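You operate a simulated robot arm through the tools that you are given. There is no shell and no other tool.

You are at the controls of a simulated robot arm. One attempt, no reset.

JOB
Shut and latch the press, set air level low, turn on the inner air, then close the mould.
Fine: do not start it; heat and minutes stay as they are.

It is judged by the outcome, as a careful person would: the job done as asked, and still so three seconds after it is handed in. It fails if anything else is knocked over, pushed out of place, dropped, spilled or broken.

ROBOT AND FRAMES
A 7-joint arm with a two-finger parallel gripper, fixed in place. Base frame: the origin is at the foot of the arm, x ahead of it, y to its left, z up. Lengths are in mm, angles in rad, forces in N, time in s.
Its first joint turns from -2.601 to 2.601 rad. Payload 3.43 kg.
The tool frame sits at the grasp point between the pads (the TCP): z along the fingers, y along the line on which they close. The tips reach 30 mm beyond it. Largest opening 94 mm; finger width 28, thickness 10; the body of the gripper, 50 by 96 mm, starts 55 mm behind the TCP.
Orientation is that of the tool frame in the base frame, as a unit quaternion [w, x, y, z]. With the fingers straight down and closing along the base's y, the tool's x points along the base's -x, its y along +y and its z along -z.

CONTROLS
- The arm moves only by the tool jog_arm. Its argument "increments" is a list of rows, each a list of 3 entries, a list of its own where there are three numbers: the turn, a rotation vector about the base's x, y, z in rad, then the shift along the base's x, y, z in cm, then the finger opening in cm, from 0 to 9.4. In form: [[[rx, ry, rz], [tx, ty, tz], claw], ...]. A call has 1 to 20 rows; each row is the pose to reach, as a shift and turn from the pose commanded when the call began. Rows are played at 5 a second. More than 50 mm and 0.15 rad between two rows, or a gripper value outside its range, and nothing of the call is played. A pose out of reach is approached as far as the arm can. The call stops where the force on the tool passes 40 N (or 10 N more than at its start, if that is more) or the arm is blocked; 0.2 s more then pass. The fingers move at their own pace (about 45 mm/s each) and stop on an object; they squeeze with about 42 N. The grip force told is the motor's: it shows also when the fingers shut on nothing. Time passes only in rows, and 0.2 s behind the last, so rows that repeat a pose let the fingers close. It gives the time, the measured TCP pose, the force on the tool (base axes), the opening and the grip force at its end, in the units of the frame above (readings bear some noise), with the torque about the TCP (base axes, N m) and any sound that the robot's microphone picked up.
- Cameras (640 x 400 px; columns grow to the right, rows downward): "scene" is fixed at [398.8, 499.1, 1496.5]; the picture's right is [-0.91, -0.42, 0.00], its down [-0.17, 0.36, -0.92] and it looks along [0.39, -0.83, -0.40] (base axes); focal length 314 px, centre (320, 200). "wrist" rides on the gripper at [76, 14, -102] in the tool frame; the picture's right is [-0.18, 0.98, 0.00], its down [-0.75, -0.14, -0.64] and it looks along [-0.63, -0.12, 0.77] (tool axes); focal length 243 px, centre (320, 200). There is no depth. A picture from a camera that has moved, and an enlarged one, comes with that camera's place and axes in the base frame and with its lens.
- capture(camera): a new picture of that camera. The clock stands still meanwhile.
- zoom(camera, box): a new picture of the part [left, top, right, bottom] of that camera's present view, enlarged. The clock stands still meanwhile.
- hand_in(): hands the job in; it is judged then, once.

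Places have to be worked out from the pictures, the camera data and where the tool is seen. Open the gripper and draw the arm clear of the work before you hand the job in, unless the task says otherwise.

The tools are called after "Call:" as name(argument=value, ...) on one line, values as JSON. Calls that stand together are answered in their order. jog_arm: Moves the arm, as the interface text tells. Its arguments: {"type":"object","properties":{"increments":{"type":"array"}},"required":["increments"]} The other tools are called the same way: capture (camera) takes a picture; zoom (camera, box) takes an enlarged picture of a part of a camera's view; hand_in () hands the job in.

At the start:

```text
clock: 0.0
tool_pos: [434.6, -886.5, 1239.2]
ee_rot: [0.0, 0.0, 1.0, 0.0]
ft_force: [-0.5, -0.8, 0.1]
moment: [-0.01, 0.0, 0.0]
finger_gap: 94.1
finger_force: 0.2
```

scene: 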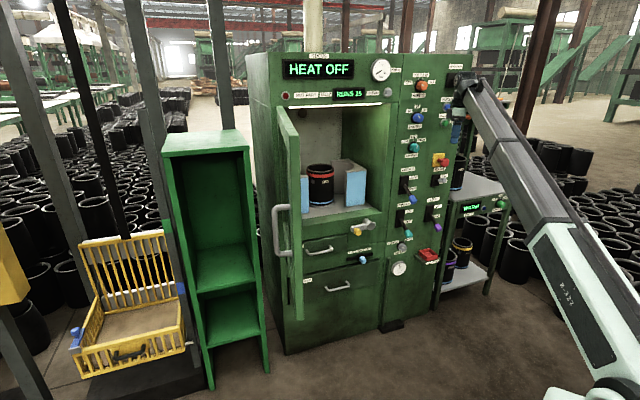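
wrist: 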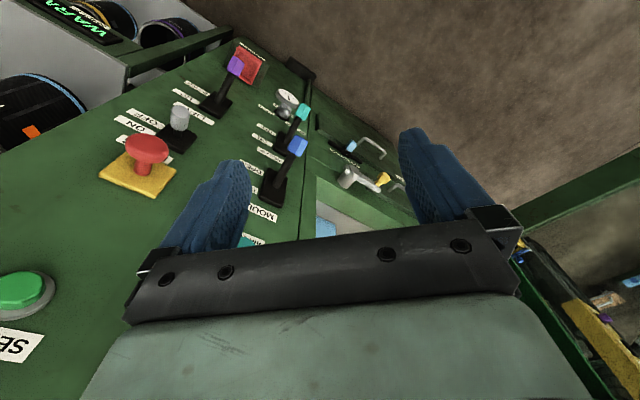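

The pictures show a press with an open door, and a panel of labelled controls. I zoom in to read labels before moving.

Call:
zoom(camera="scene", box=[380, 60, 480, 160])

Call:
zoom(camera="scene", box=[370, 150, 470, 290])

Call:
zoom(camera="scene", box=[250, 50, 410, 150])

Call:
zoom(camera="scene", box=[250, 150, 410, 330])

Call:
zoom(camera="wrist", box=[100, 30, 420, 250])

```text
4.00 times, centred on (430, 110) of scene
camera zoom: at [398.8, 499.1, 1496.5], right [-0.91, -0.42, 0.0], down [-0.17, 0.36, -0.92], along [0.39, -0.83, -0.4], focal length 1256 px, centre (-120, 560)
```

zoom: 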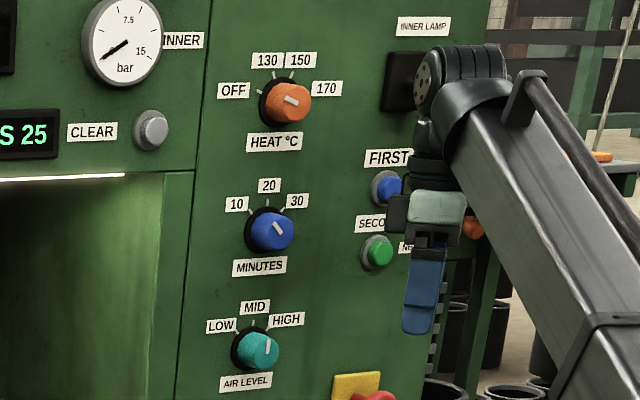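

```text
2.86 times, centred on (420, 220) of scene
camera zoom: at [398.8, 499.1, 1496.5], right [-0.91, -0.42, 0.0], down [-0.17, 0.36, -0.92], along [0.39, -0.83, -0.4], focal length 897 px, centre (34, 143)
```

zoom: 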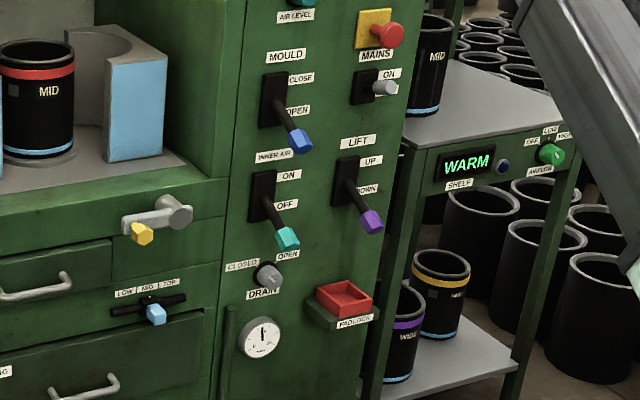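

```text
4.00 times, centred on (330, 100) of scene
camera zoom: at [398.8, 499.1, 1496.5], right [-0.91, -0.42, 0.0], down [-0.17, 0.36, -0.92], along [0.39, -0.83, -0.4], focal length 1256 px, centre (280, 600)
```

zoom: 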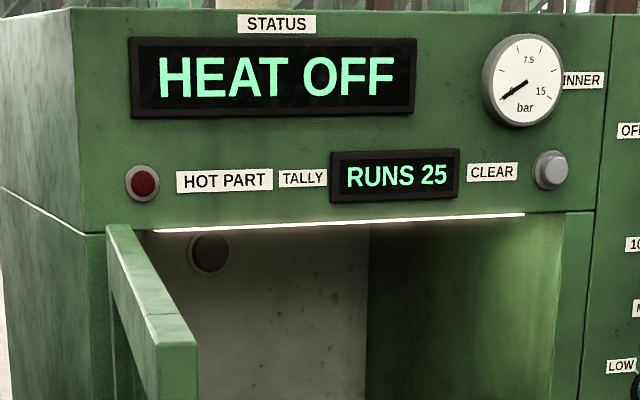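

```text
2.22 times, centred on (330, 240) of scene
camera zoom: at [398.8, 499.1, 1496.5], right [-0.91, -0.42, 0.0], down [-0.17, 0.36, -0.92], along [0.39, -0.83, -0.4], focal length 698 px, centre (298, 111)
```

zoom: 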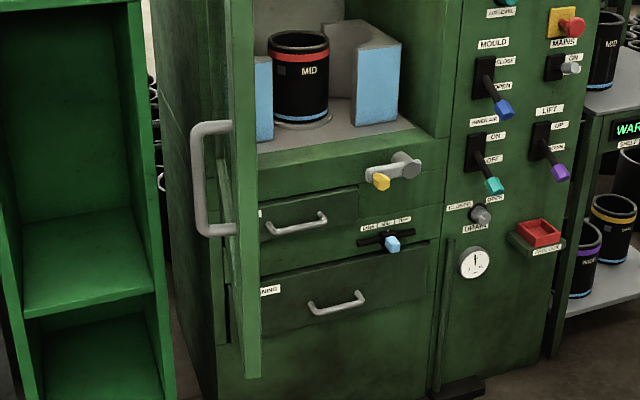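

```text
1.82 times, centred on (260, 140) of wrist
camera zoom: at [358.6, -871.7, 1343.6], right [0.18, 0.98, 0.0], down [0.75, -0.14, 0.64], along [0.63, -0.12, -0.77], focal length 441 px, centre (429, 309)
```

zoom: 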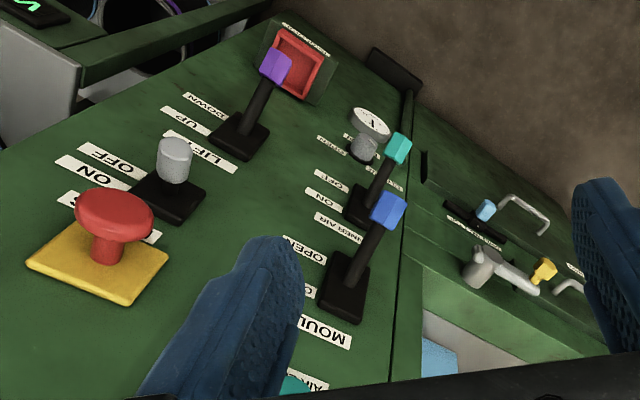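

The panel faces roughly along (-0.69, 0.72, 0) in the base frame, with the plane about 1177 mm from the base. The door is hinged on the left and open about 98°. I back off a little and yaw the tool to square up with the panel before pitching up to look at it.

Call:
jog_arm(increments=[[[0, 0, -0.134], [-2, 2, 0], 6], [[0, 0, -0.268], [-4, 4.2, 0], 3], [[0, 0, -0.402], [-6, 6.3, 0], 0], [[0, 0, -0.536], [-8, 8.4, 0], 0], [[0, 0, -0.67], [-10, 10.5, 0], 0], [[0, 0, -0.807], [-12, 12.5, 0], 0]])

```text
clock: 1.1
tool_pos: [352.6, -800.7, 1220.8]
ee_rot: [0.01, 0.293, 0.956, -0.012]
ft_force: [-0.6, -1.0, -1.4]
moment: [0.14, -0.15, 0.09]
finger_gap: 0.0
finger_force: 4.4
out of reach, approached as far as the arm can: row 3, 4, 5
stopped in row 5: the force on the tool passed its limit at 56 N (the readings are from after the stop); the commanded pose is now the measured one
```

The move stopped with a force spike and "out of reach", so I look at what happened.

Call:
capture(camera="scene")

Call:
capture(camera="wrist")

```text
taken
```

scene: 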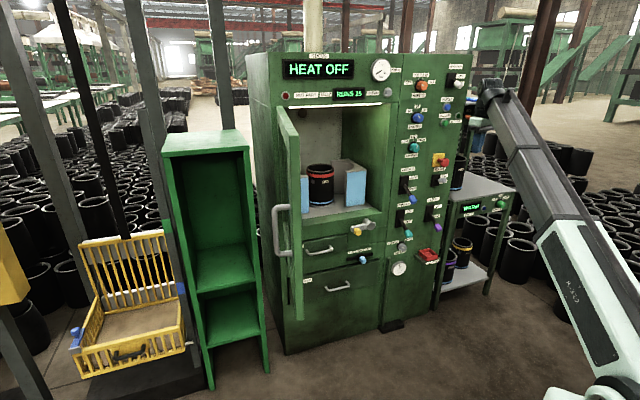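

```text
taken
camera wrist: at [294.9, -742.8, 1322.1], right [0.7, 0.71, -0.01], down [0.54, -0.52, 0.66], along [0.46, -0.47, -0.75], focal length 243 px, centre (320, 200)
```

wrist: 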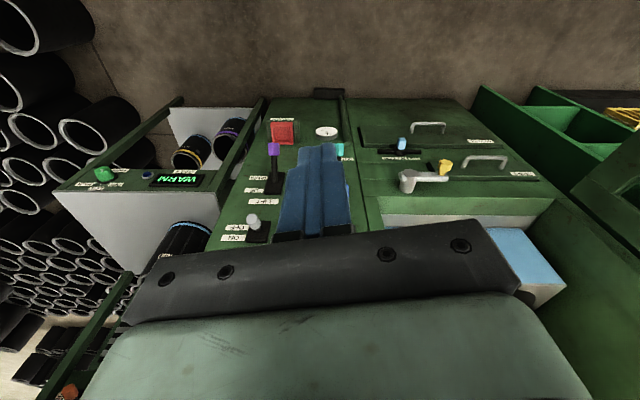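

No contact is visible; the tool-down pose at this height simply runs into the wrist's limit. I pitch the tool up toward the panel, which should ease the wrist.

Call:
jog_arm(increments=[[[-0.076, -0.112, 0], [0, 0, 0], 0], [[-0.151, -0.224, 0], [0, 0, 0], 0], [[-0.227, -0.335, 0], [0, 0, 0], 0], [[-0.302, -0.447, 0], [0, 0, 0], 0], [[-0.378, -0.559, 0], [0, 0, 0], 0], [[-0.454, -0.671, 0], [0, 0, 0], 0], [[-0.529, -0.782, 0], [0, 0, 0], 0], [[-0.605, -0.894, 0], [0, 0, 0], 0], [[-0.68, -1.006, 0], [0, 0, 0], 0], [[-0.756, -1.118, 0], [0, 0, 0], 0], [[-0.832, -1.23, 0], [0, 0, 0], 0], [[-0.88, -1.3, 0], [0, 0, 0], 0]])

```text
clock: 3.8
tool_pos: [351.5, -801.0, 1221.0]
ee_rot: [0.683, 0.21, 0.666, -0.215]
ft_force: [-0.1, 0.1, -0.8]
moment: [0.03, 0.0, 0.0]
finger_gap: 0.1
finger_force: 32.8
```

The arm is free again with the tool now facing the panel. I move to a mid-height viewing pose in front of the press, pitched so the wrist camera looks straight at the panel.

Call:
jog_arm(increments=[[[0.049, 0.057, -0.019], [1.6, 1.2, -3.2], 0], [[0.097, 0.114, -0.038], [3.2, 2.4, -6.4], 0], [[0.146, 0.171, -0.057], [4.9, 3.6, -9.6], 0], [[0.195, 0.228, -0.076], [6.5, 4.8, -12.8], 0], [[0.243, 0.285, -0.095], [8.1, 6, -16], 0], [[0.292, 0.342, -0.114], [9.7, 7.2, -19.2], 0], [[0.34, 0.399, -0.133], [11.4, 8.4, -22.4], 0], [[0.389, 0.456, -0.152], [13, 9.6, -25.6], 0], [[0.438, 0.512, -0.171], [14.6, 10.8, -28.8], 0], [[0.486, 0.569, -0.19], [16.2, 12, -32.1], 0]])

Call:
capture(camera="wrist")

Call:
capture(camera="scene")

```text
clock: 6.0
tool_pos: [511.4, -680.2, 900.4]
ee_rot: [0.377, 0.359, 0.838, -0.162]
ft_force: [-0.8, 0.6, -0.5]
moment: [-0.01, 0.03, -0.03]
finger_gap: 0.1
finger_force: 32.8
```

```text
taken
camera wrist: at [433.7, -578.2, 912.0], right [0.8, 0.59, 0.14], down [-0.09, -0.11, 0.99], along [0.6, -0.8, -0.04], focal length 243 px, centre (320, 200)
```

wrist: 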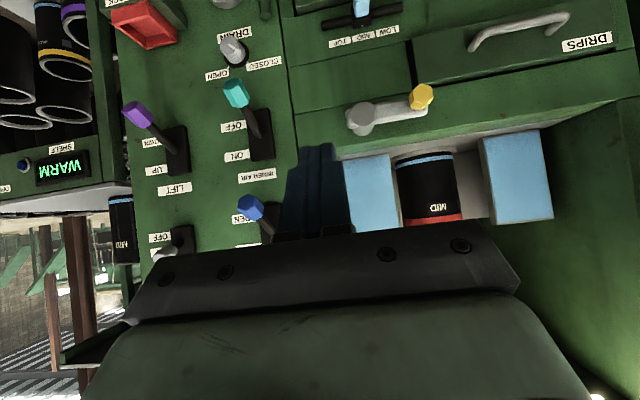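

```text
taken
```

scene: 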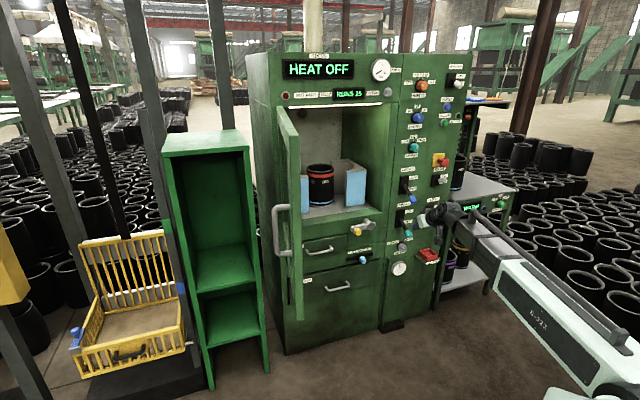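

Now I have a clear view of the latch and levers. I zoom in on the latch and on the two levers.

Call:
zoom(camera="wrist", box=[290, 0, 640, 220])

Call:
zoom(camera="wrist", box=[110, 0, 310, 260])

Call:
zoom(camera="scene", box=[330, 200, 410, 280])

Call:
zoom(camera="scene", box=[260, 90, 330, 330])

```text
1.82 times, centred on (465, 110) of wrist
camera zoom: at [433.7, -578.2, 912.0], right [0.8, 0.59, 0.14], down [-0.09, -0.11, 0.99], along [0.6, -0.8, -0.04], focal length 441 px, centre (56, 364)
```

zoom: 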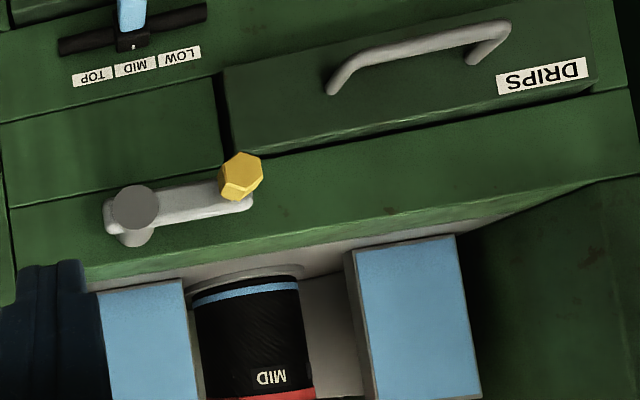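

```text
1.54 times, centred on (210, 130) of wrist
camera zoom: at [433.7, -578.2, 912.0], right [0.8, 0.59, 0.14], down [-0.09, -0.11, 0.99], along [0.6, -0.8, -0.04], focal length 373 px, centre (489, 308)
```

zoom: 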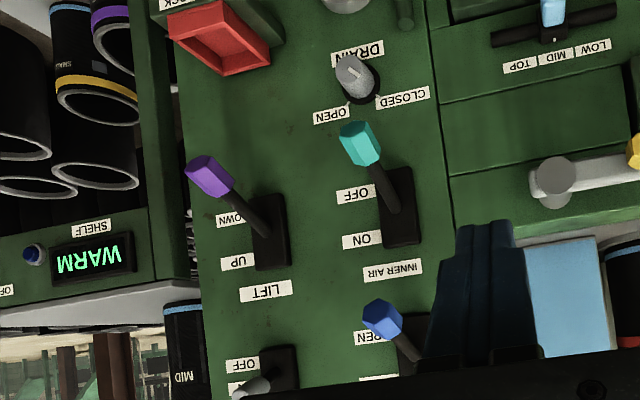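

```text
5.00 times, centred on (370, 240) of scene
camera zoom: at [398.8, 499.1, 1496.5], right [-0.91, -0.42, 0.0], down [-0.17, 0.36, -0.92], along [0.39, -0.83, -0.4], focal length 1570 px, centre (70, 0)
```

zoom: 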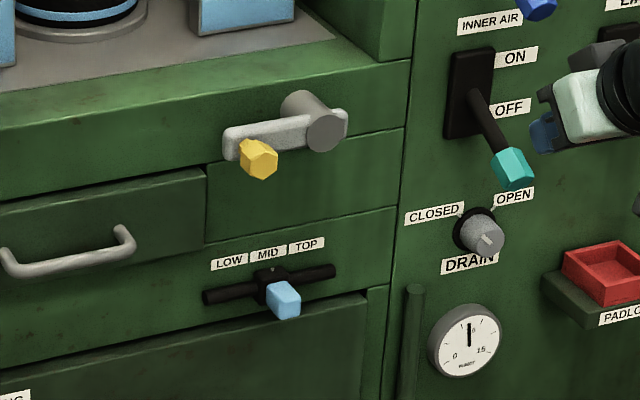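

```text
1.67 times, centred on (295, 210) of scene
camera zoom: at [398.8, 499.1, 1496.5], right [-0.91, -0.42, 0.0], down [-0.17, 0.36, -0.92], along [0.39, -0.83, -0.4], focal length 523 px, centre (362, 183)
```

zoom: 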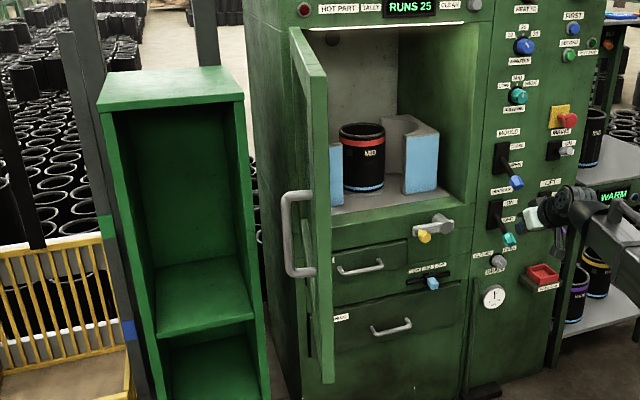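

The latch lever's pivot is at about (740,-836,765) with its knob pointing left, so it should turn up over the closed door. I first back away from the press and move around in front of the door's free edge to inspect it.

Call:
jog_arm(increments=[[[-0.032, -0.031, 0], [-1, 4.3, 1.7], 0], [[-0.064, -0.061, 0], [-2, 8.6, 3.3], 0], [[-0.096, -0.092, 0], [-3.1, 12.9, 5], 0], [[-0.128, -0.123, 0], [-4.1, 17.2, 6.7], 0], [[-0.16, -0.153, 0], [-5.1, 21.4, 8.3], 0], [[-0.192, -0.184, 0], [-6.1, 25.7, 10], 0], [[-0.224, -0.215, 0], [-7.2, 30, 11.7], 0], [[-0.256, -0.245, 0], [-8.2, 34.3, 13.3], 0], [[-0.288, -0.276, 0], [-9.2, 38.6, 15], 0], [[-0.288, -0.276, 0], [-6.4, 41.6, 16.4], 0], [[-0.288, -0.276, 0], [-3.6, 44.6, 17.9], 0], [[-0.288, -0.276, 0], [-0.8, 47.6, 19.3], 0], [[-0.288, -0.276, 0], [2, 50.6, 20.8], 0], [[-0.288, -0.276, 0], [4.9, 53.6, 22.2], 0], [[-0.288, -0.276, 0], [7.7, 56.6, 23.7], 0], [[-0.288, -0.276, 0], [10.5, 59.6, 25.1], 0], [[-0.288, -0.276, 0], [13.3, 62.6, 26.6], 0], [[-0.288, -0.276, 0], [16.1, 65.6, 28], 0]])

Call:
capture(camera="wrist")

Call:
capture(camera="scene")

```text
clock: 9.8
tool_pos: [676.6, -22.0, 1177.7]
ee_rot: [0.536, 0.321, 0.746, -0.23]
ft_force: [0.0, 0.0, 0.9]
moment: [0.02, -0.02, -0.02]
finger_gap: 0.0
finger_force: 32.8
out of reach, approached as far as the arm can: row 4, 5, 6, 7, 8, 9, 10, 11, 12, 13, 14, 15, 16
```

```text
taken
camera wrist: at [602.2, 76.4, 1139.4], right [0.75, 0.63, 0.17], down [-0.36, 0.17, 0.92], along [0.55, -0.75, 0.35], focal length 243 px, centre (320, 200)
```

wrist: 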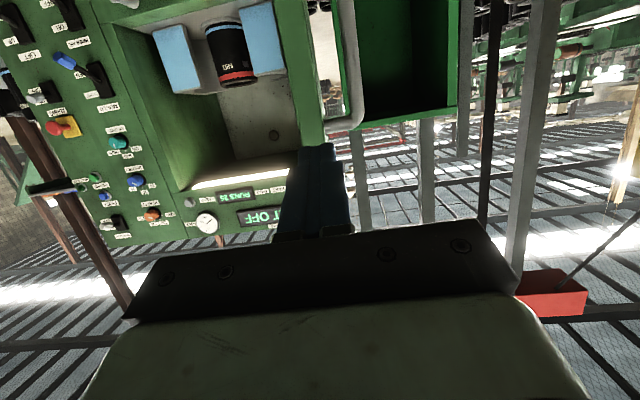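

```text
taken
```

scene: 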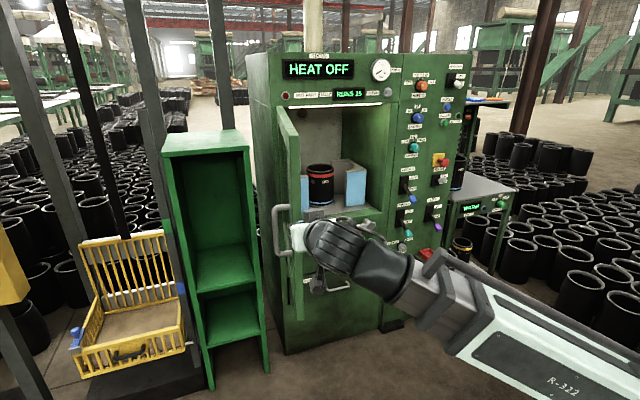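

The pose is reached. The door's free edge and handle appear just beyond the fingers; I zoom in to locate them.

Call:
zoom(camera="wrist", box=[230, 0, 430, 240])

Call:
zoom(camera="scene", box=[250, 180, 400, 320])

```text
1.67 times, centred on (330, 120) of wrist
camera zoom: at [602.2, 76.4, 1139.4], right [0.75, 0.63, 0.17], down [-0.36, 0.17, 0.92], along [0.55, -0.75, 0.35], focal length 404 px, centre (303, 333)
```

zoom: 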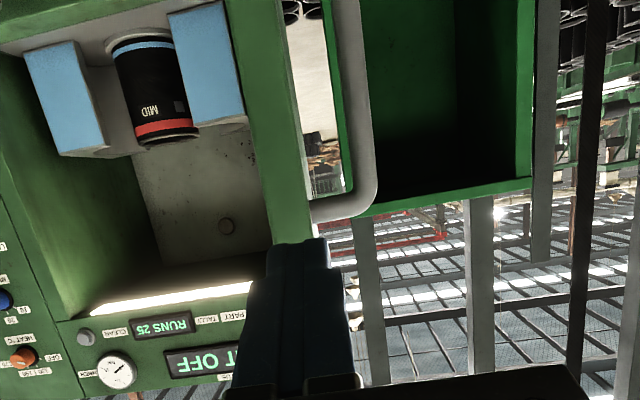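

```text
2.86 times, centred on (325, 250) of scene
camera zoom: at [398.8, 499.1, 1496.5], right [-0.91, -0.42, 0.0], down [-0.17, 0.36, -0.92], along [0.39, -0.83, -0.4], focal length 897 px, centre (306, 57)
```

zoom: 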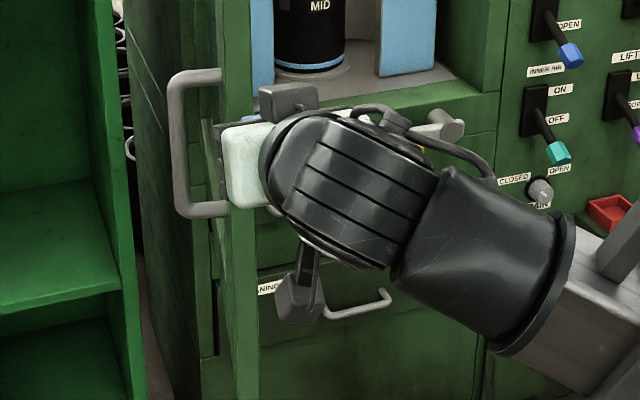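

The door's outer face at its free end is at about e≈468 (along-panel coordinate), and the handle top is near z≈1160. I level the tool and raise it to z≈1255, above the handle and to the outer side of the door.

Call:
jog_arm(increments=[[[-0.058, -0.056, 0], [0.9, 0.3, 1.9], 0], [[-0.117, -0.112, 0], [1.8, 0.5, 3.9], 0], [[-0.176, -0.168, 0], [2.7, 0.8, 5.8], 0], [[-0.234, -0.224, 0], [3.6, 1.1, 7.7], 0]])

Call:
capture(camera="wrist")

Call:
capture(camera="scene")

```text
clock: 10.8
tool_pos: [710.8, -12.5, 1258.5]
ee_rot: [0.65, 0.279, 0.65, -0.279]
ft_force: [0.3, 0.4, -0.2]
moment: [-0.01, 0.0, -0.03]
finger_gap: 0.2
finger_force: 33.5
```

```text
taken
camera wrist: at [650.2, 71.7, 1183.2], right [0.71, 0.68, 0.19], down [-0.55, 0.37, 0.75], along [0.44, -0.64, 0.63], focal length 243 px, centre (320, 200)
```

wrist: 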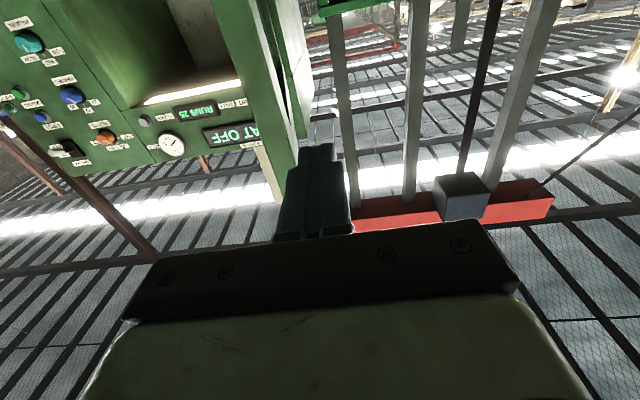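

```text
taken
```

scene: 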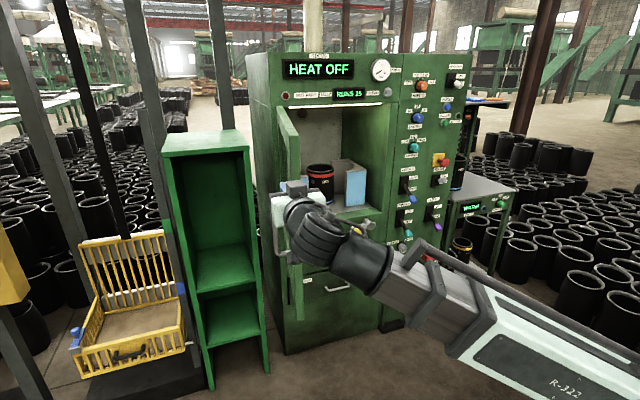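

Level now. I zoom to compare the fingertip and the door edge laterally.

Call:
zoom(camera="wrist", box=[220, 60, 400, 240])

Call:
zoom(camera="scene", box=[255, 90, 345, 260])

```text
2.22 times, centred on (310, 150) of wrist
camera zoom: at [650.2, 71.7, 1183.2], right [0.71, 0.68, 0.19], down [-0.55, 0.37, 0.75], along [0.44, -0.64, 0.63], focal length 539 px, centre (342, 311)
```

zoom: 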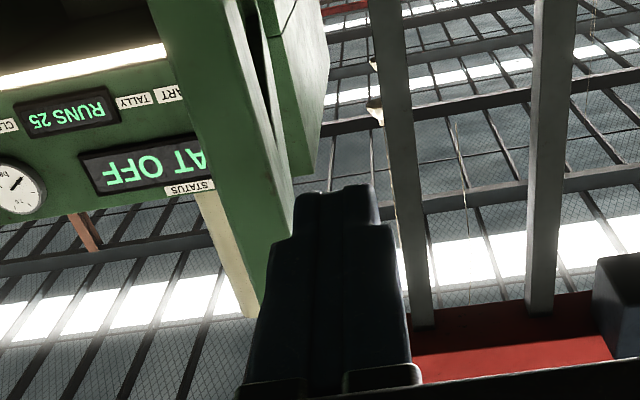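

```text
2.35 times, centred on (300, 175) of scene
camera zoom: at [398.8, 499.1, 1496.5], right [-0.91, -0.42, 0.0], down [-0.17, 0.36, -0.92], along [0.39, -0.83, -0.4], focal length 739 px, centre (367, 259)
```

zoom: 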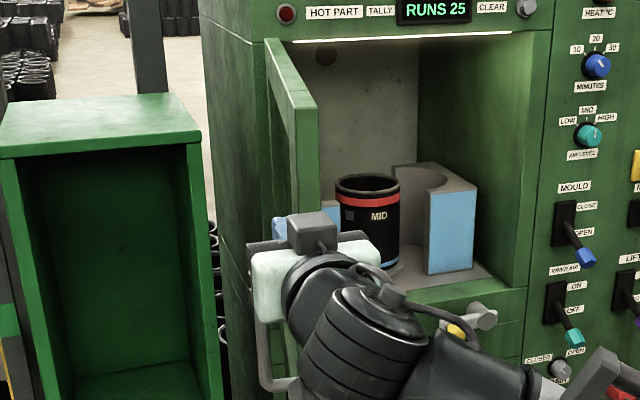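

The fingertip lies about 25 mm outside the door's outer face, above the handle. I advance about 165 mm toward the press so the fingers sit beside the door's outer face.

Call:
jog_arm(increments=[[[0, 0, 0], [2.85, -3, 0], 0], [[0, 0, 0], [5.7, -5.95, 0], 0], [[0, 0, 0], [8.55, -8.9, 0], 0], [[0, 0, 0], [11.4, -11.9, 0], 0]])

Call:
capture(camera="wrist")

Call:
zoom(camera="scene", box=[245, 90, 365, 260])

```text
clock: 11.7
tool_pos: [815.6, -120.8, 1258.0]
ee_rot: [0.65, 0.278, 0.65, -0.278]
ft_force: [-14.0, 20.0, 5.5]
moment: [0.02, 0.22, -1.31]
finger_gap: 0.0
finger_force: 33.3
stopped in row 4: the force on the tool passed its limit at 81 N (the readings are from after the stop); the commanded pose is now the measured one
```

```text
taken
camera wrist: at [753.9, -35.8, 1183.4], right [0.71, 0.68, 0.18], down [-0.54, 0.37, 0.75], along [0.44, -0.64, 0.63], focal length 243 px, centre (320, 200)
```

wrist: 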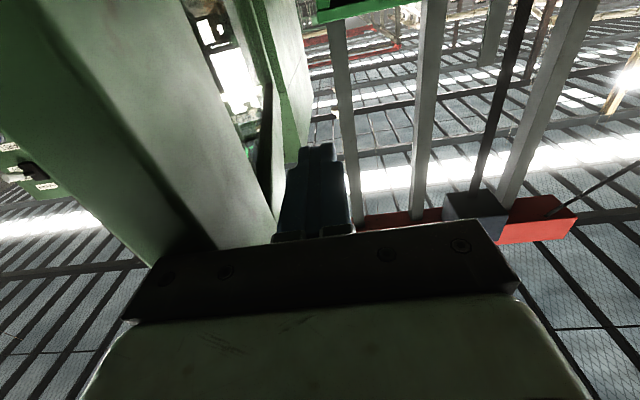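

```text
2.35 times, centred on (305, 175) of scene
camera zoom: at [398.8, 499.1, 1496.5], right [-0.91, -0.42, 0.0], down [-0.17, 0.36, -0.92], along [0.39, -0.83, -0.4], focal length 739 px, centre (355, 259)
```

zoom: 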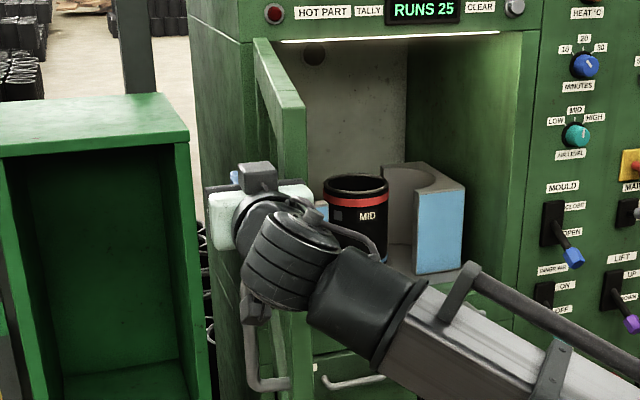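

The gripper's palm edge touched the door's free end, so the free end sits at about n=-595 and the fingers are fully alongside the outer face. I retreat 20 mm and then sweep the fingers slowly across to swing the door closed.

Call:
jog_arm(increments=[[[0, 0, 0], [-0.8, 0.6, 0], 0], [[0, 0, 0], [-1.7, 1.2, 0], 0], [[0, 0, 0], [-2.6, 0.5, 0], 0], [[0, 0, 0], [-3.4, -0.2, 0], 0], [[0, 0, 0], [-4.3, -0.9, 0], 0], [[0, 0, 0], [-5.2, -1.65, 0], 0], [[0, 0, 0], [-6.2, -2.6, 0], 0], [[0, 0, 0], [-7.2, -3.5, 0], 0], [[0, 0, 0], [-8.3, -4.4, 0], 0], [[0, 0, 0], [-9.1, -5.2, 0], 0], [[0, 0, 0], [-9.9, -6.1, 0], 0], [[0, 0, 0], [-11.4, -7.7, 0], 0]])

Call:
capture(camera="scene")

```text
clock: 14.3
tool_pos: [704.6, -200.3, 1257.8]
ee_rot: [0.648, 0.281, 0.651, -0.279]
ft_force: [-0.5, -0.4, 0.2]
moment: [0.0, 0.0, 0.0]
finger_gap: 0.3
finger_force: 33.3
```

```text
taken
```

scene: 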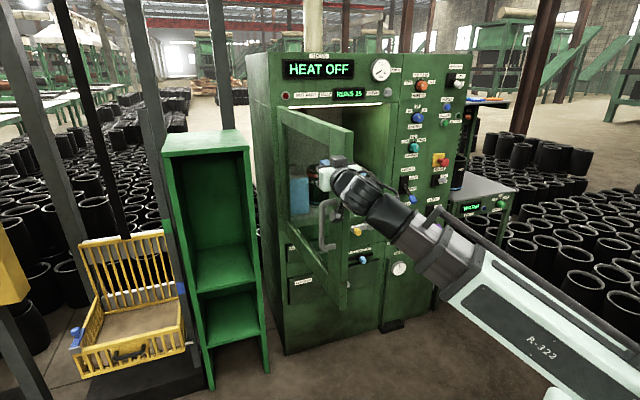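

The door has swung partly shut and has moved ahead of the fingers. I zoom in to see its angle now.

Call:
zoom(camera="scene", box=[250, 90, 420, 320])

Call:
capture(camera="wrist")

```text
1.74 times, centred on (335, 205) of scene
camera zoom: at [398.8, 499.1, 1496.5], right [-0.91, -0.42, 0.0], down [-0.17, 0.36, -0.92], along [0.39, -0.83, -0.4], focal length 546 px, centre (294, 191)
```

zoom: 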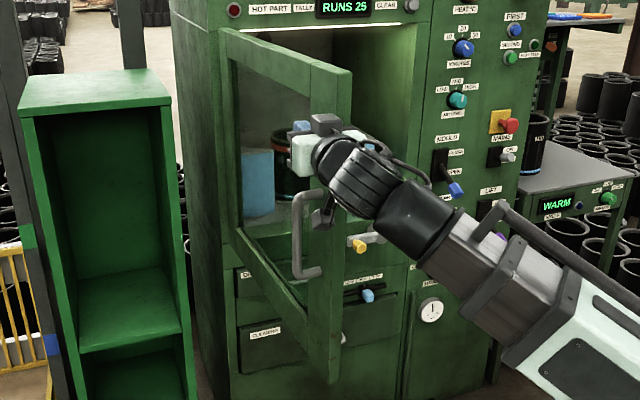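

```text
taken
camera wrist: at [643.3, -114.3, 1184.3], right [0.71, 0.68, 0.19], down [-0.54, 0.37, 0.76], along [0.44, -0.64, 0.63], focal length 243 px, centre (320, 200)
```

wrist: 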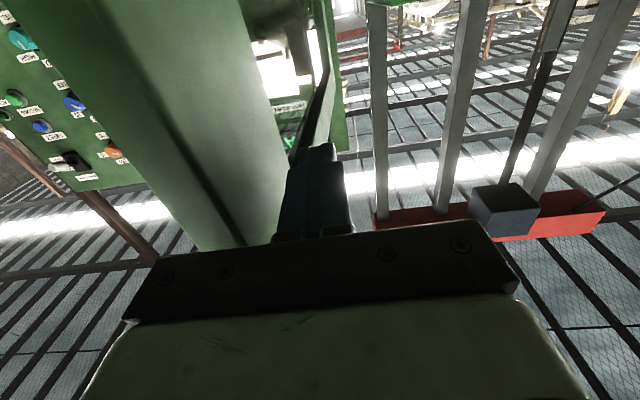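

The door is at about 80° with the fingertip touching its outer face near the free edge. I continue along the arc, pushing the free edge around toward the frame.

Call:
jog_arm(increments=[[[0, 0, 0], [-1.8, -1.6, 0], 0], [[0, 0, 0], [-3.7, -3.2, 0], 0], [[0, 0, 0], [-5.1, -5.1, 0], 0], [[0, 0, 0], [-6.4, -6.9, 0], 0], [[0, 0, 0], [-7.7, -8.9, 0], 0], [[0, 0, 0], [-8.9, -10.9, 0], 0], [[0, 0, 0], [-9.9, -12.9, 0], 0], [[0, 0, 0], [-10.9, -14.9, 0], 0], [[0, 0, 0], [-11.8, -17, 0], 0], [[0, 0, 0], [-12.6, -19.1, 0], 0], [[0, 0, 0], [-13.2, -21.3, 0], 0], [[0, 0, 0], [-13.8, -23.5, 0], 0], [[0, 0, 0], [-14.3, -25.7, 0], 0], [[0, 0, 0], [-14.8, -28, 0], 0], [[0, 0, 0], [-15, -30.2, 0], 0], [[0, 0, 0], [-15.2, -32.5, 0], 0], [[0, 0, 0], [-15.3, -34.8, 0], 0], [[0, 0, 0], [-15.5, -37, 0], 0]])

Call:
capture(camera="scene")

Call:
capture(camera="wrist")

```text
clock: 18.1
tool_pos: [549.9, -572.1, 1256.8]
ee_rot: [0.65, 0.279, 0.65, -0.279]
ft_force: [-0.1, -0.1, 0.4]
moment: [0.0, 0.02, 0.0]
finger_gap: 0.0
finger_force: 32.9
```

```text
taken
```

scene: 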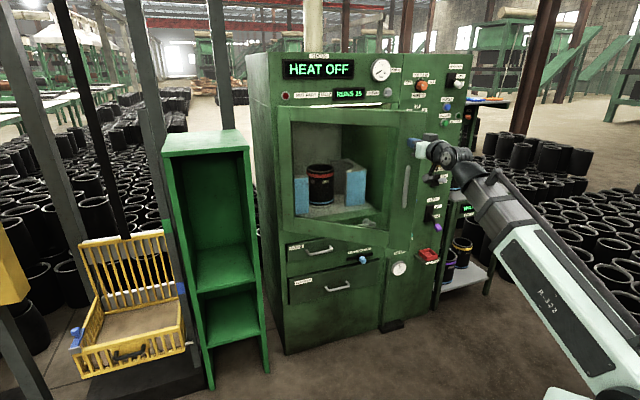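

```text
taken
camera wrist: at [488.2, -485.8, 1181.5], right [0.71, 0.68, 0.18], down [-0.54, 0.37, 0.76], along [0.44, -0.64, 0.63], focal length 243 px, centre (320, 200)
```

wrist: 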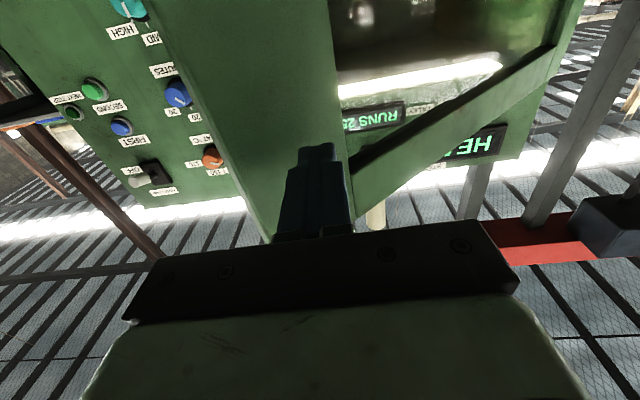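

The door is around 40° open with the fingertip on its stile. Before pushing it home I check whether its bottom edge clears the latch lever.

Call:
zoom(camera="scene", box=[270, 180, 430, 300])

```text
3.33 times, centred on (350, 240) of scene
camera zoom: at [398.8, 499.1, 1496.5], right [-0.91, -0.42, 0.0], down [-0.17, 0.36, -0.92], along [0.39, -0.83, -0.4], focal length 1046 px, centre (220, 67)
```

zoom: 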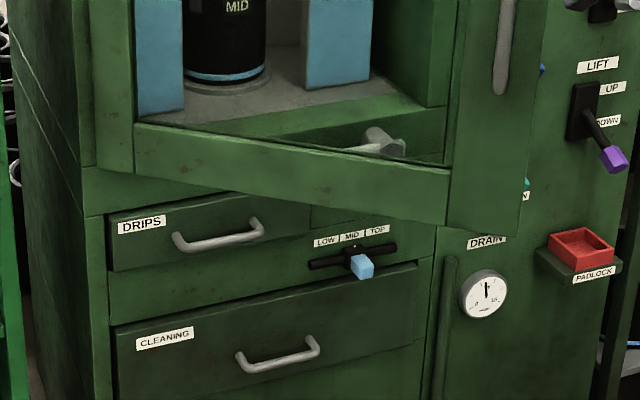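

The door bottom (z≈800) passes above the latch lever (z≈765), so it clears. I push the door the rest of the way, slowing near the frame.

Call:
jog_arm(increments=[[[0, 0, 0], [0.12, -2.4, 0], 0], [[0, 0, 0], [0.25, -4.7, 0], 0], [[0, 0, 0], [0.5, -7, 0], 0], [[0, 0, 0], [0.8, -9.2, 0], 0], [[0, 0, 0], [1.3, -11.4, 0], 0], [[0, 0, 0], [1.9, -13.6, 0], 0], [[0, 0, 0], [2.6, -15.7, 0], 0], [[0, 0, 0], [3.3, -17.8, 0], 0], [[0, 0, 0], [4.2, -19.9, 0], 0], [[0, 0, 0], [5.1, -22, 0], 0], [[0, 0, 0], [6.2, -24, 0], 0], [[0, 0, 0], [7.3, -26, 0], 0], [[0, 0, 0], [8, -27.3, 0], 0], [[0, 0, 0], [8.8, -28.7, 0], 0], [[0, 0, 0], [9.7, -29.9, 0], 0], [[0, 0, 0], [10.6, -31.1, 0], 0]])

Call:
capture(camera="scene")

Call:
capture(camera="wrist")

```text
clock: 21.5
tool_pos: [654.2, -880.5, 1257.4]
ee_rot: [0.649, 0.279, 0.65, -0.279]
ft_force: [-0.4, 0.1, 0.9]
moment: [0.0, 0.0, 0.02]
finger_gap: 0.0
finger_force: 33.3
```

```text
taken
```

scene: 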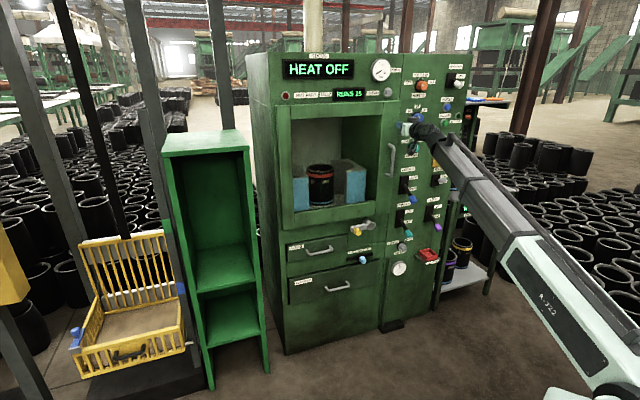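

```text
taken
camera wrist: at [593.7, -795.6, 1182.5], right [0.71, 0.68, 0.18], down [-0.54, 0.37, 0.76], along [0.44, -0.64, 0.63], focal length 243 px, centre (320, 200)
```

wrist: 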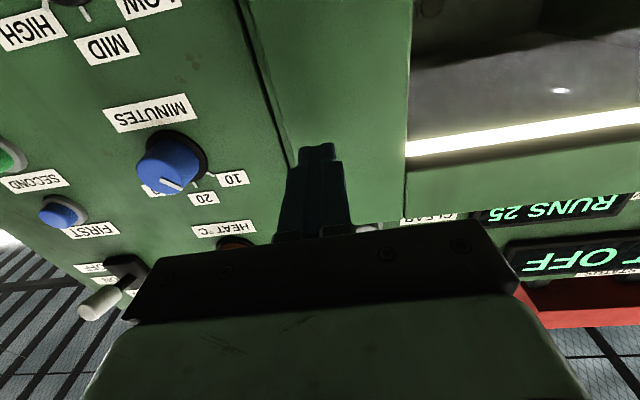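

The door looks nearly shut. I push straight toward the panel in small steps until I feel the frame.

Call:
jog_arm(increments=[[[0, 0, 0], [0.35, -0.36, 0], 0], [[0, 0, 0], [0.7, -0.72, 0], 0], [[0, 0, 0], [1.05, -1.08, 0], 0], [[0, 0, 0], [1.4, -1.44, 0], 0], [[0, 0, 0], [1.75, -1.8, 0], 0], [[0, 0, 0], [2.1, -2.16, 0], 0], [[0, 0, 0], [2.45, -2.52, 0], 0], [[0, 0, 0], [2.8, -2.9, 0], 0]])

Call:
capture(camera="scene")

Call:
zoom(camera="scene", box=[260, 90, 420, 260])

```text
clock: 23.4
tool_pos: [677.9, -904.0, 1257.4]
ee_rot: [0.649, 0.279, 0.651, -0.278]
ft_force: [-9.5, 9.3, 3.8]
moment: [-0.11, -0.14, 0.08]
finger_gap: 0.0
finger_force: 32.8
stopped in row 8: the force on the tool passed its limit at 45 N (the readings are from after the stop); the commanded pose is now the measured one
```

```text
taken
```

scene: 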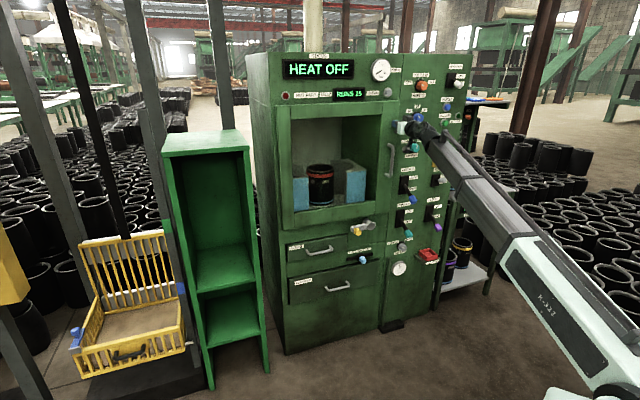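

```text
2.35 times, centred on (340, 175) of scene
camera zoom: at [398.8, 499.1, 1496.5], right [-0.91, -0.42, 0.0], down [-0.17, 0.36, -0.92], along [0.39, -0.83, -0.4], focal length 739 px, centre (273, 259)
```

zoom: 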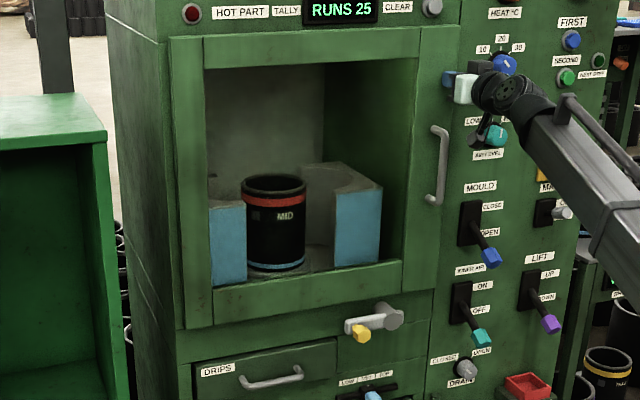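

The door is seated against the frame (contact at 45 N). I back off 130 mm, then travel down and left to a spot in front of and just below the latch knob.

Call:
jog_arm(increments=[[[0, 0, 0], [-3, 3.1, 0], 0], [[0, 0, 0], [-6, 6.2, 0], 0], [[0, 0, 0], [-9, 9.4, 0], 0], [[0, 0, 0], [-7.9, 10.4, -4.4], 0], [[0, 0, 0], [-6.9, 11.4, -8.7], 0], [[0, 0, 0], [-5.8, 12.4, -13.1], 0], [[0, 0, 0], [-4.8, 13.4, -17.4], 0], [[0, 0, 0], [-3.7, 14.4, -21.8], 0], [[0, 0, 0], [-2.6, 15.5, -26.1], 0], [[0, 0, 0], [-1.5, 16.5, -30.5], 0], [[0, 0, 0], [-0.5, 17.5, -34.8], 0], [[0, 0, 0], [0.6, 18.5, -39.2], 0], [[0, 0, 0], [1.7, 19.5, -43.5], 0], [[0, 0, 0], [2.7, 20.5, -47.9], 0], [[0, 0, 0], [3.8, 21.6, -52.2], 0]])

Call:
capture(camera="wrist")

Call:
capture(camera="scene")

```text
clock: 26.6
tool_pos: [700.7, -708.2, 753.5]
ee_rot: [0.643, 0.271, 0.668, -0.258]
ft_force: [-0.5, -0.1, -1.0]
moment: [-0.01, -0.03, -0.02]
finger_gap: 0.0
finger_force: 33.0
out of reach, approached as far as the arm can: row 13, 14, 15
```

```text
taken
camera wrist: at [634.5, -623.0, 682.2], right [0.69, 0.7, 0.19], down [-0.54, 0.32, 0.78], along [0.49, -0.64, 0.6], focal length 243 px, centre (320, 200)
```

wrist: 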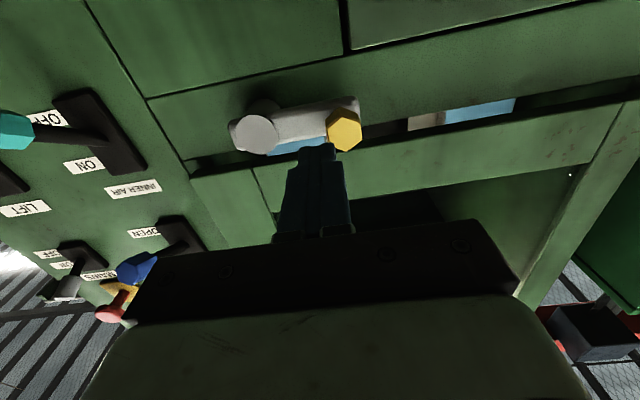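

```text
taken
```

scene: 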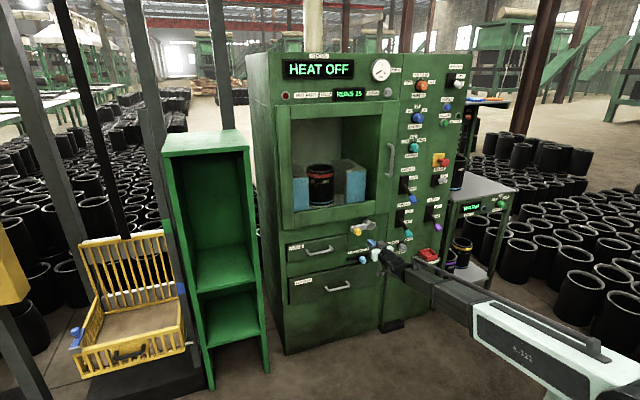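

The arm couldn't get quite low enough with the tool dead level. I pitch the tool down by 0.2 rad in place to see if that frees the lower height.

Call:
jog_arm(increments=[[[0.072, 0.069, 0], [0, 0, 0], 0], [[0.144, 0.138, 0], [0, 0, 0], 0], [[0.144, 0.138, 0], [0, 0, 0], 0]])

```text
clock: 27.4
tool_pos: [701.2, -705.4, 752.6]
ee_rot: [0.585, 0.293, 0.721, -0.229]
ft_force: [0.9, 0.3, 0.3]
moment: [-0.02, -0.02, -0.02]
finger_gap: 0.3
finger_force: 32.5
```

The tool accepts a 12° downward pitch. I drop to z≈725 and line up beneath the knob before approaching.

Call:
jog_arm(increments=[[[0, 0, -0.02], [0.8, 0.8, -1.4], 0], [[0, 0, -0.045], [1.6, 1.6, -2.8], 0], [[0, 0, -0.045], [1.6, 1.6, -2.8], 0]])

Call:
capture(camera="wrist")

Call:
zoom(camera="scene", box=[320, 190, 440, 290])

```text
clock: 28.2
tool_pos: [710.0, -695.2, 723.5]
ee_rot: [0.567, 0.312, 0.727, -0.232]
ft_force: [0.2, -0.4, -1.0]
moment: [0.01, -0.04, -0.01]
finger_gap: 0.1
finger_force: 33.0
out of reach, approached as far as the arm can: row 2, 3
```

```text
taken
camera wrist: at [637.7, -599.0, 677.2], right [0.73, 0.65, 0.19], down [-0.41, 0.2, 0.89], along [0.54, -0.73, 0.42], focal length 243 px, centre (320, 200)
```

wrist: 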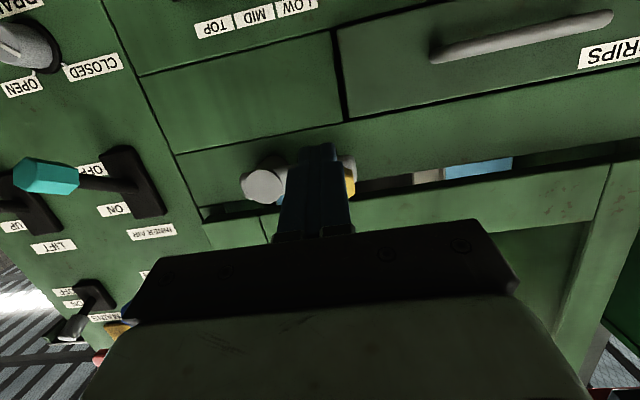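

```text
4.00 times, centred on (380, 240) of scene
camera zoom: at [398.8, 499.1, 1496.5], right [-0.91, -0.42, 0.0], down [-0.17, 0.36, -0.92], along [0.39, -0.83, -0.4], focal length 1256 px, centre (80, 40)
```

zoom: 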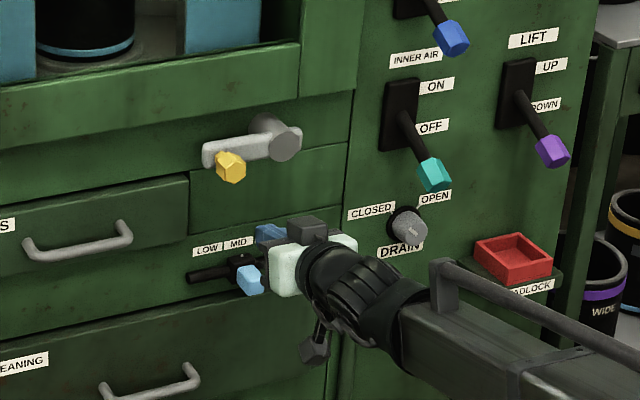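

The fingers are below and slightly right of the knob. I move about 12 mm left while advancing 100 mm so the fingertips go beneath the knob.

Call:
jog_arm(increments=[[[0, 0, 0], [2.6, -0.7, 0], 0], [[0, 0, 0], [4.3, -2.5, 0], 0], [[0, 0, 0], [6, -4.4, 0], 0], [[0, 0, 0], [7.8, -6.4, 0], 0], [[0, 0, 0], [7.8, -6.4, 0], 0]])

Call:
capture(camera="wrist")

Call:
zoom(camera="scene", box=[320, 190, 440, 290])

```text
clock: 29.4
tool_pos: [795.8, -753.5, 727.2]
ee_rot: [0.57, 0.314, 0.721, -0.239]
ft_force: [0.1, -1.1, -0.7]
moment: [-0.05, 0.02, 0.02]
finger_gap: 0.1
finger_force: 32.9
out of reach, approached as far as the arm can: row 1, 2
```

```text
taken
camera wrist: at [724.4, -656.9, 677.7], right [0.74, 0.64, 0.19], down [-0.42, 0.22, 0.88], along [0.52, -0.73, 0.43], focal length 243 px, centre (320, 200)
```

wrist: 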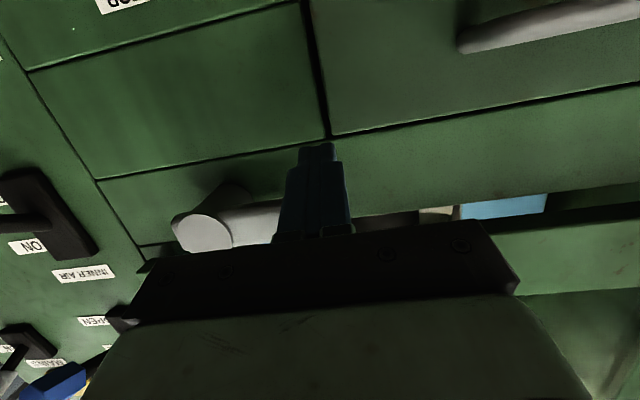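

```text
4.00 times, centred on (380, 240) of scene
camera zoom: at [398.8, 499.1, 1496.5], right [-0.91, -0.42, 0.0], down [-0.17, 0.36, -0.92], along [0.39, -0.83, -0.4], focal length 1256 px, centre (80, 40)
```

zoom: 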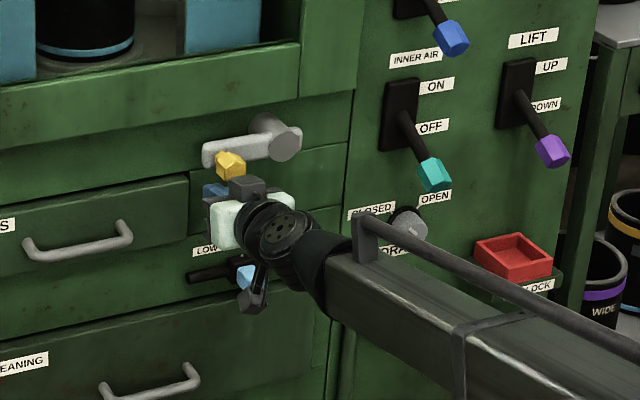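

The fingertips are beneath the yellow knob. I now push it up along its arc around the pivot toward vertical.

Call:
jog_arm(increments=[[[0, 0, 0], [-0.65, -0.62, 0], 0], [[0, 0, 0], [-0.65, -0.62, 1], 0], [[0, 0, 0], [-0.65, -0.62, 3.1], 0], [[0, 0, 0], [-0.72, -0.69, 4.4], 0], [[0, 0, 0], [-0.9, -0.86, 5.5], 0], [[0, 0, 0], [-1.22, -1.17, 6.6], 0], [[0, 0, 0], [-1.56, -1.49, 7.7], 0], [[0, 0, 0], [-2.05, -1.97, 8.7], 0], [[0, 0, 0], [-2.6, -2.5, 9.6], 0], [[0, 0, 0], [-3.24, -3.1, 10.4], 0], [[0, 0, 0], [-3.92, -3.76, 11.2], 0], [[0, 0, 0], [-4.7, -4.5, 11.7], 0], [[0, 0, 0], [-5.5, -5.25, 12.1], 0], [[0, 0, 0], [-5.9, -5.7, 12.1], 0]])

Call:
capture(camera="wrist")

Call:
zoom(camera="scene", box=[320, 190, 440, 290])

```text
clock: 32.4
tool_pos: [745.5, -801.2, 845.3]
ee_rot: [0.569, 0.313, 0.723, -0.235]
ft_force: [8.2, 9.8, 1.6]
moment: [-0.05, 0.11, 0.01]
finger_gap: 0.1
finger_force: 32.8
out of reach, approached as far as the arm can: row 3, 4, 7, 8, 9, 10, 11, 12
stopped in row 14: the force on the tool passed its limit at 47 N (the readings are from after the stop); the commanded pose is now the measured one
```

```text
taken
camera wrist: at [673.6, -706.5, 797.9], right [0.74, 0.65, 0.2], down [-0.42, 0.21, 0.88], along [0.53, -0.73, 0.43], focal length 243 px, centre (320, 200)
```

wrist: 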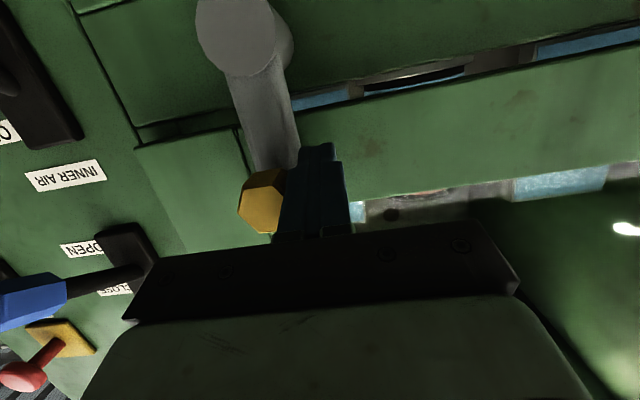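

```text
4.00 times, centred on (380, 240) of scene
camera zoom: at [398.8, 499.1, 1496.5], right [-0.91, -0.42, 0.0], down [-0.17, 0.36, -0.92], along [0.39, -0.83, -0.4], focal length 1256 px, centre (80, 40)
```

zoom: 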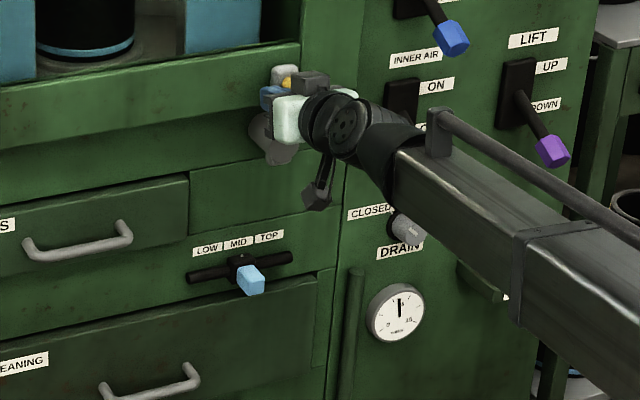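

The latch hit its stop upright over the door's lower edge. I back away straight out and verify it stays.

Call:
jog_arm(increments=[[[0, 0, 0], [0.4, 0.4, 0], 0], [[0, 0, 0], [-2.4, 3.3, 0], 0], [[0, 0, 0], [-5.2, 6.2, 0], 0], [[0, 0, 0], [-8, 9.1, 0], 0], [[0, 0, 0], [-10.8, 12, 0], 0], [[0, 0, 0], [-13.6, 14.9, 0], 0]])

Call:
capture(camera="wrist")

Call:
zoom(camera="scene", box=[260, 90, 420, 260])

```text
clock: 33.8
tool_pos: [608.7, -653.6, 843.9]
ee_rot: [0.57, 0.314, 0.722, -0.236]
ft_force: [-0.3, -0.1, -0.9]
moment: [0.03, -0.01, -0.02]
finger_gap: 0.0
finger_force: 33.0
```

```text
taken
camera wrist: at [536.5, -558.9, 796.8], right [0.74, 0.65, 0.2], down [-0.42, 0.21, 0.88], along [0.53, -0.73, 0.43], focal length 243 px, centre (320, 200)
```

wrist: 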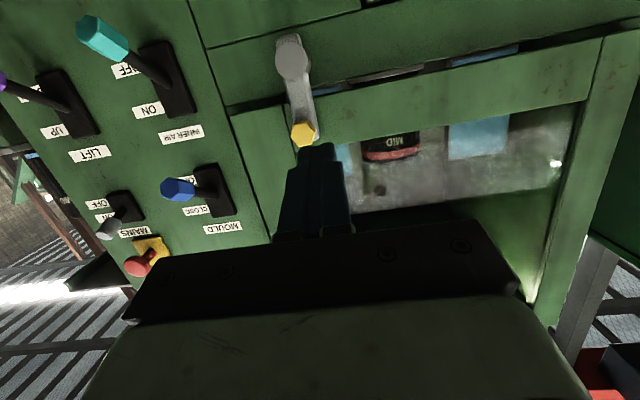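

```text
2.35 times, centred on (340, 175) of scene
camera zoom: at [398.8, 499.1, 1496.5], right [-0.91, -0.42, 0.0], down [-0.17, 0.36, -0.92], along [0.39, -0.83, -0.4], focal length 739 px, centre (273, 259)
```

zoom: 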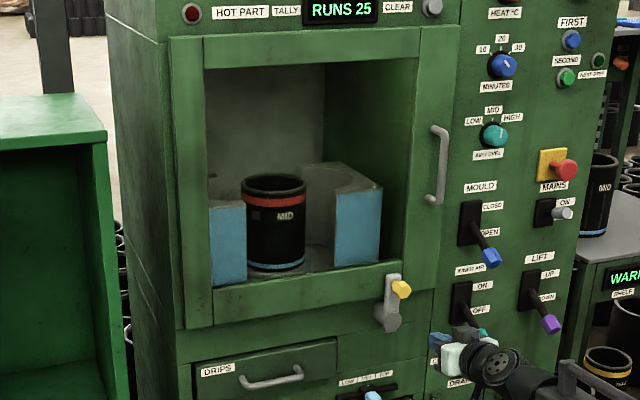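

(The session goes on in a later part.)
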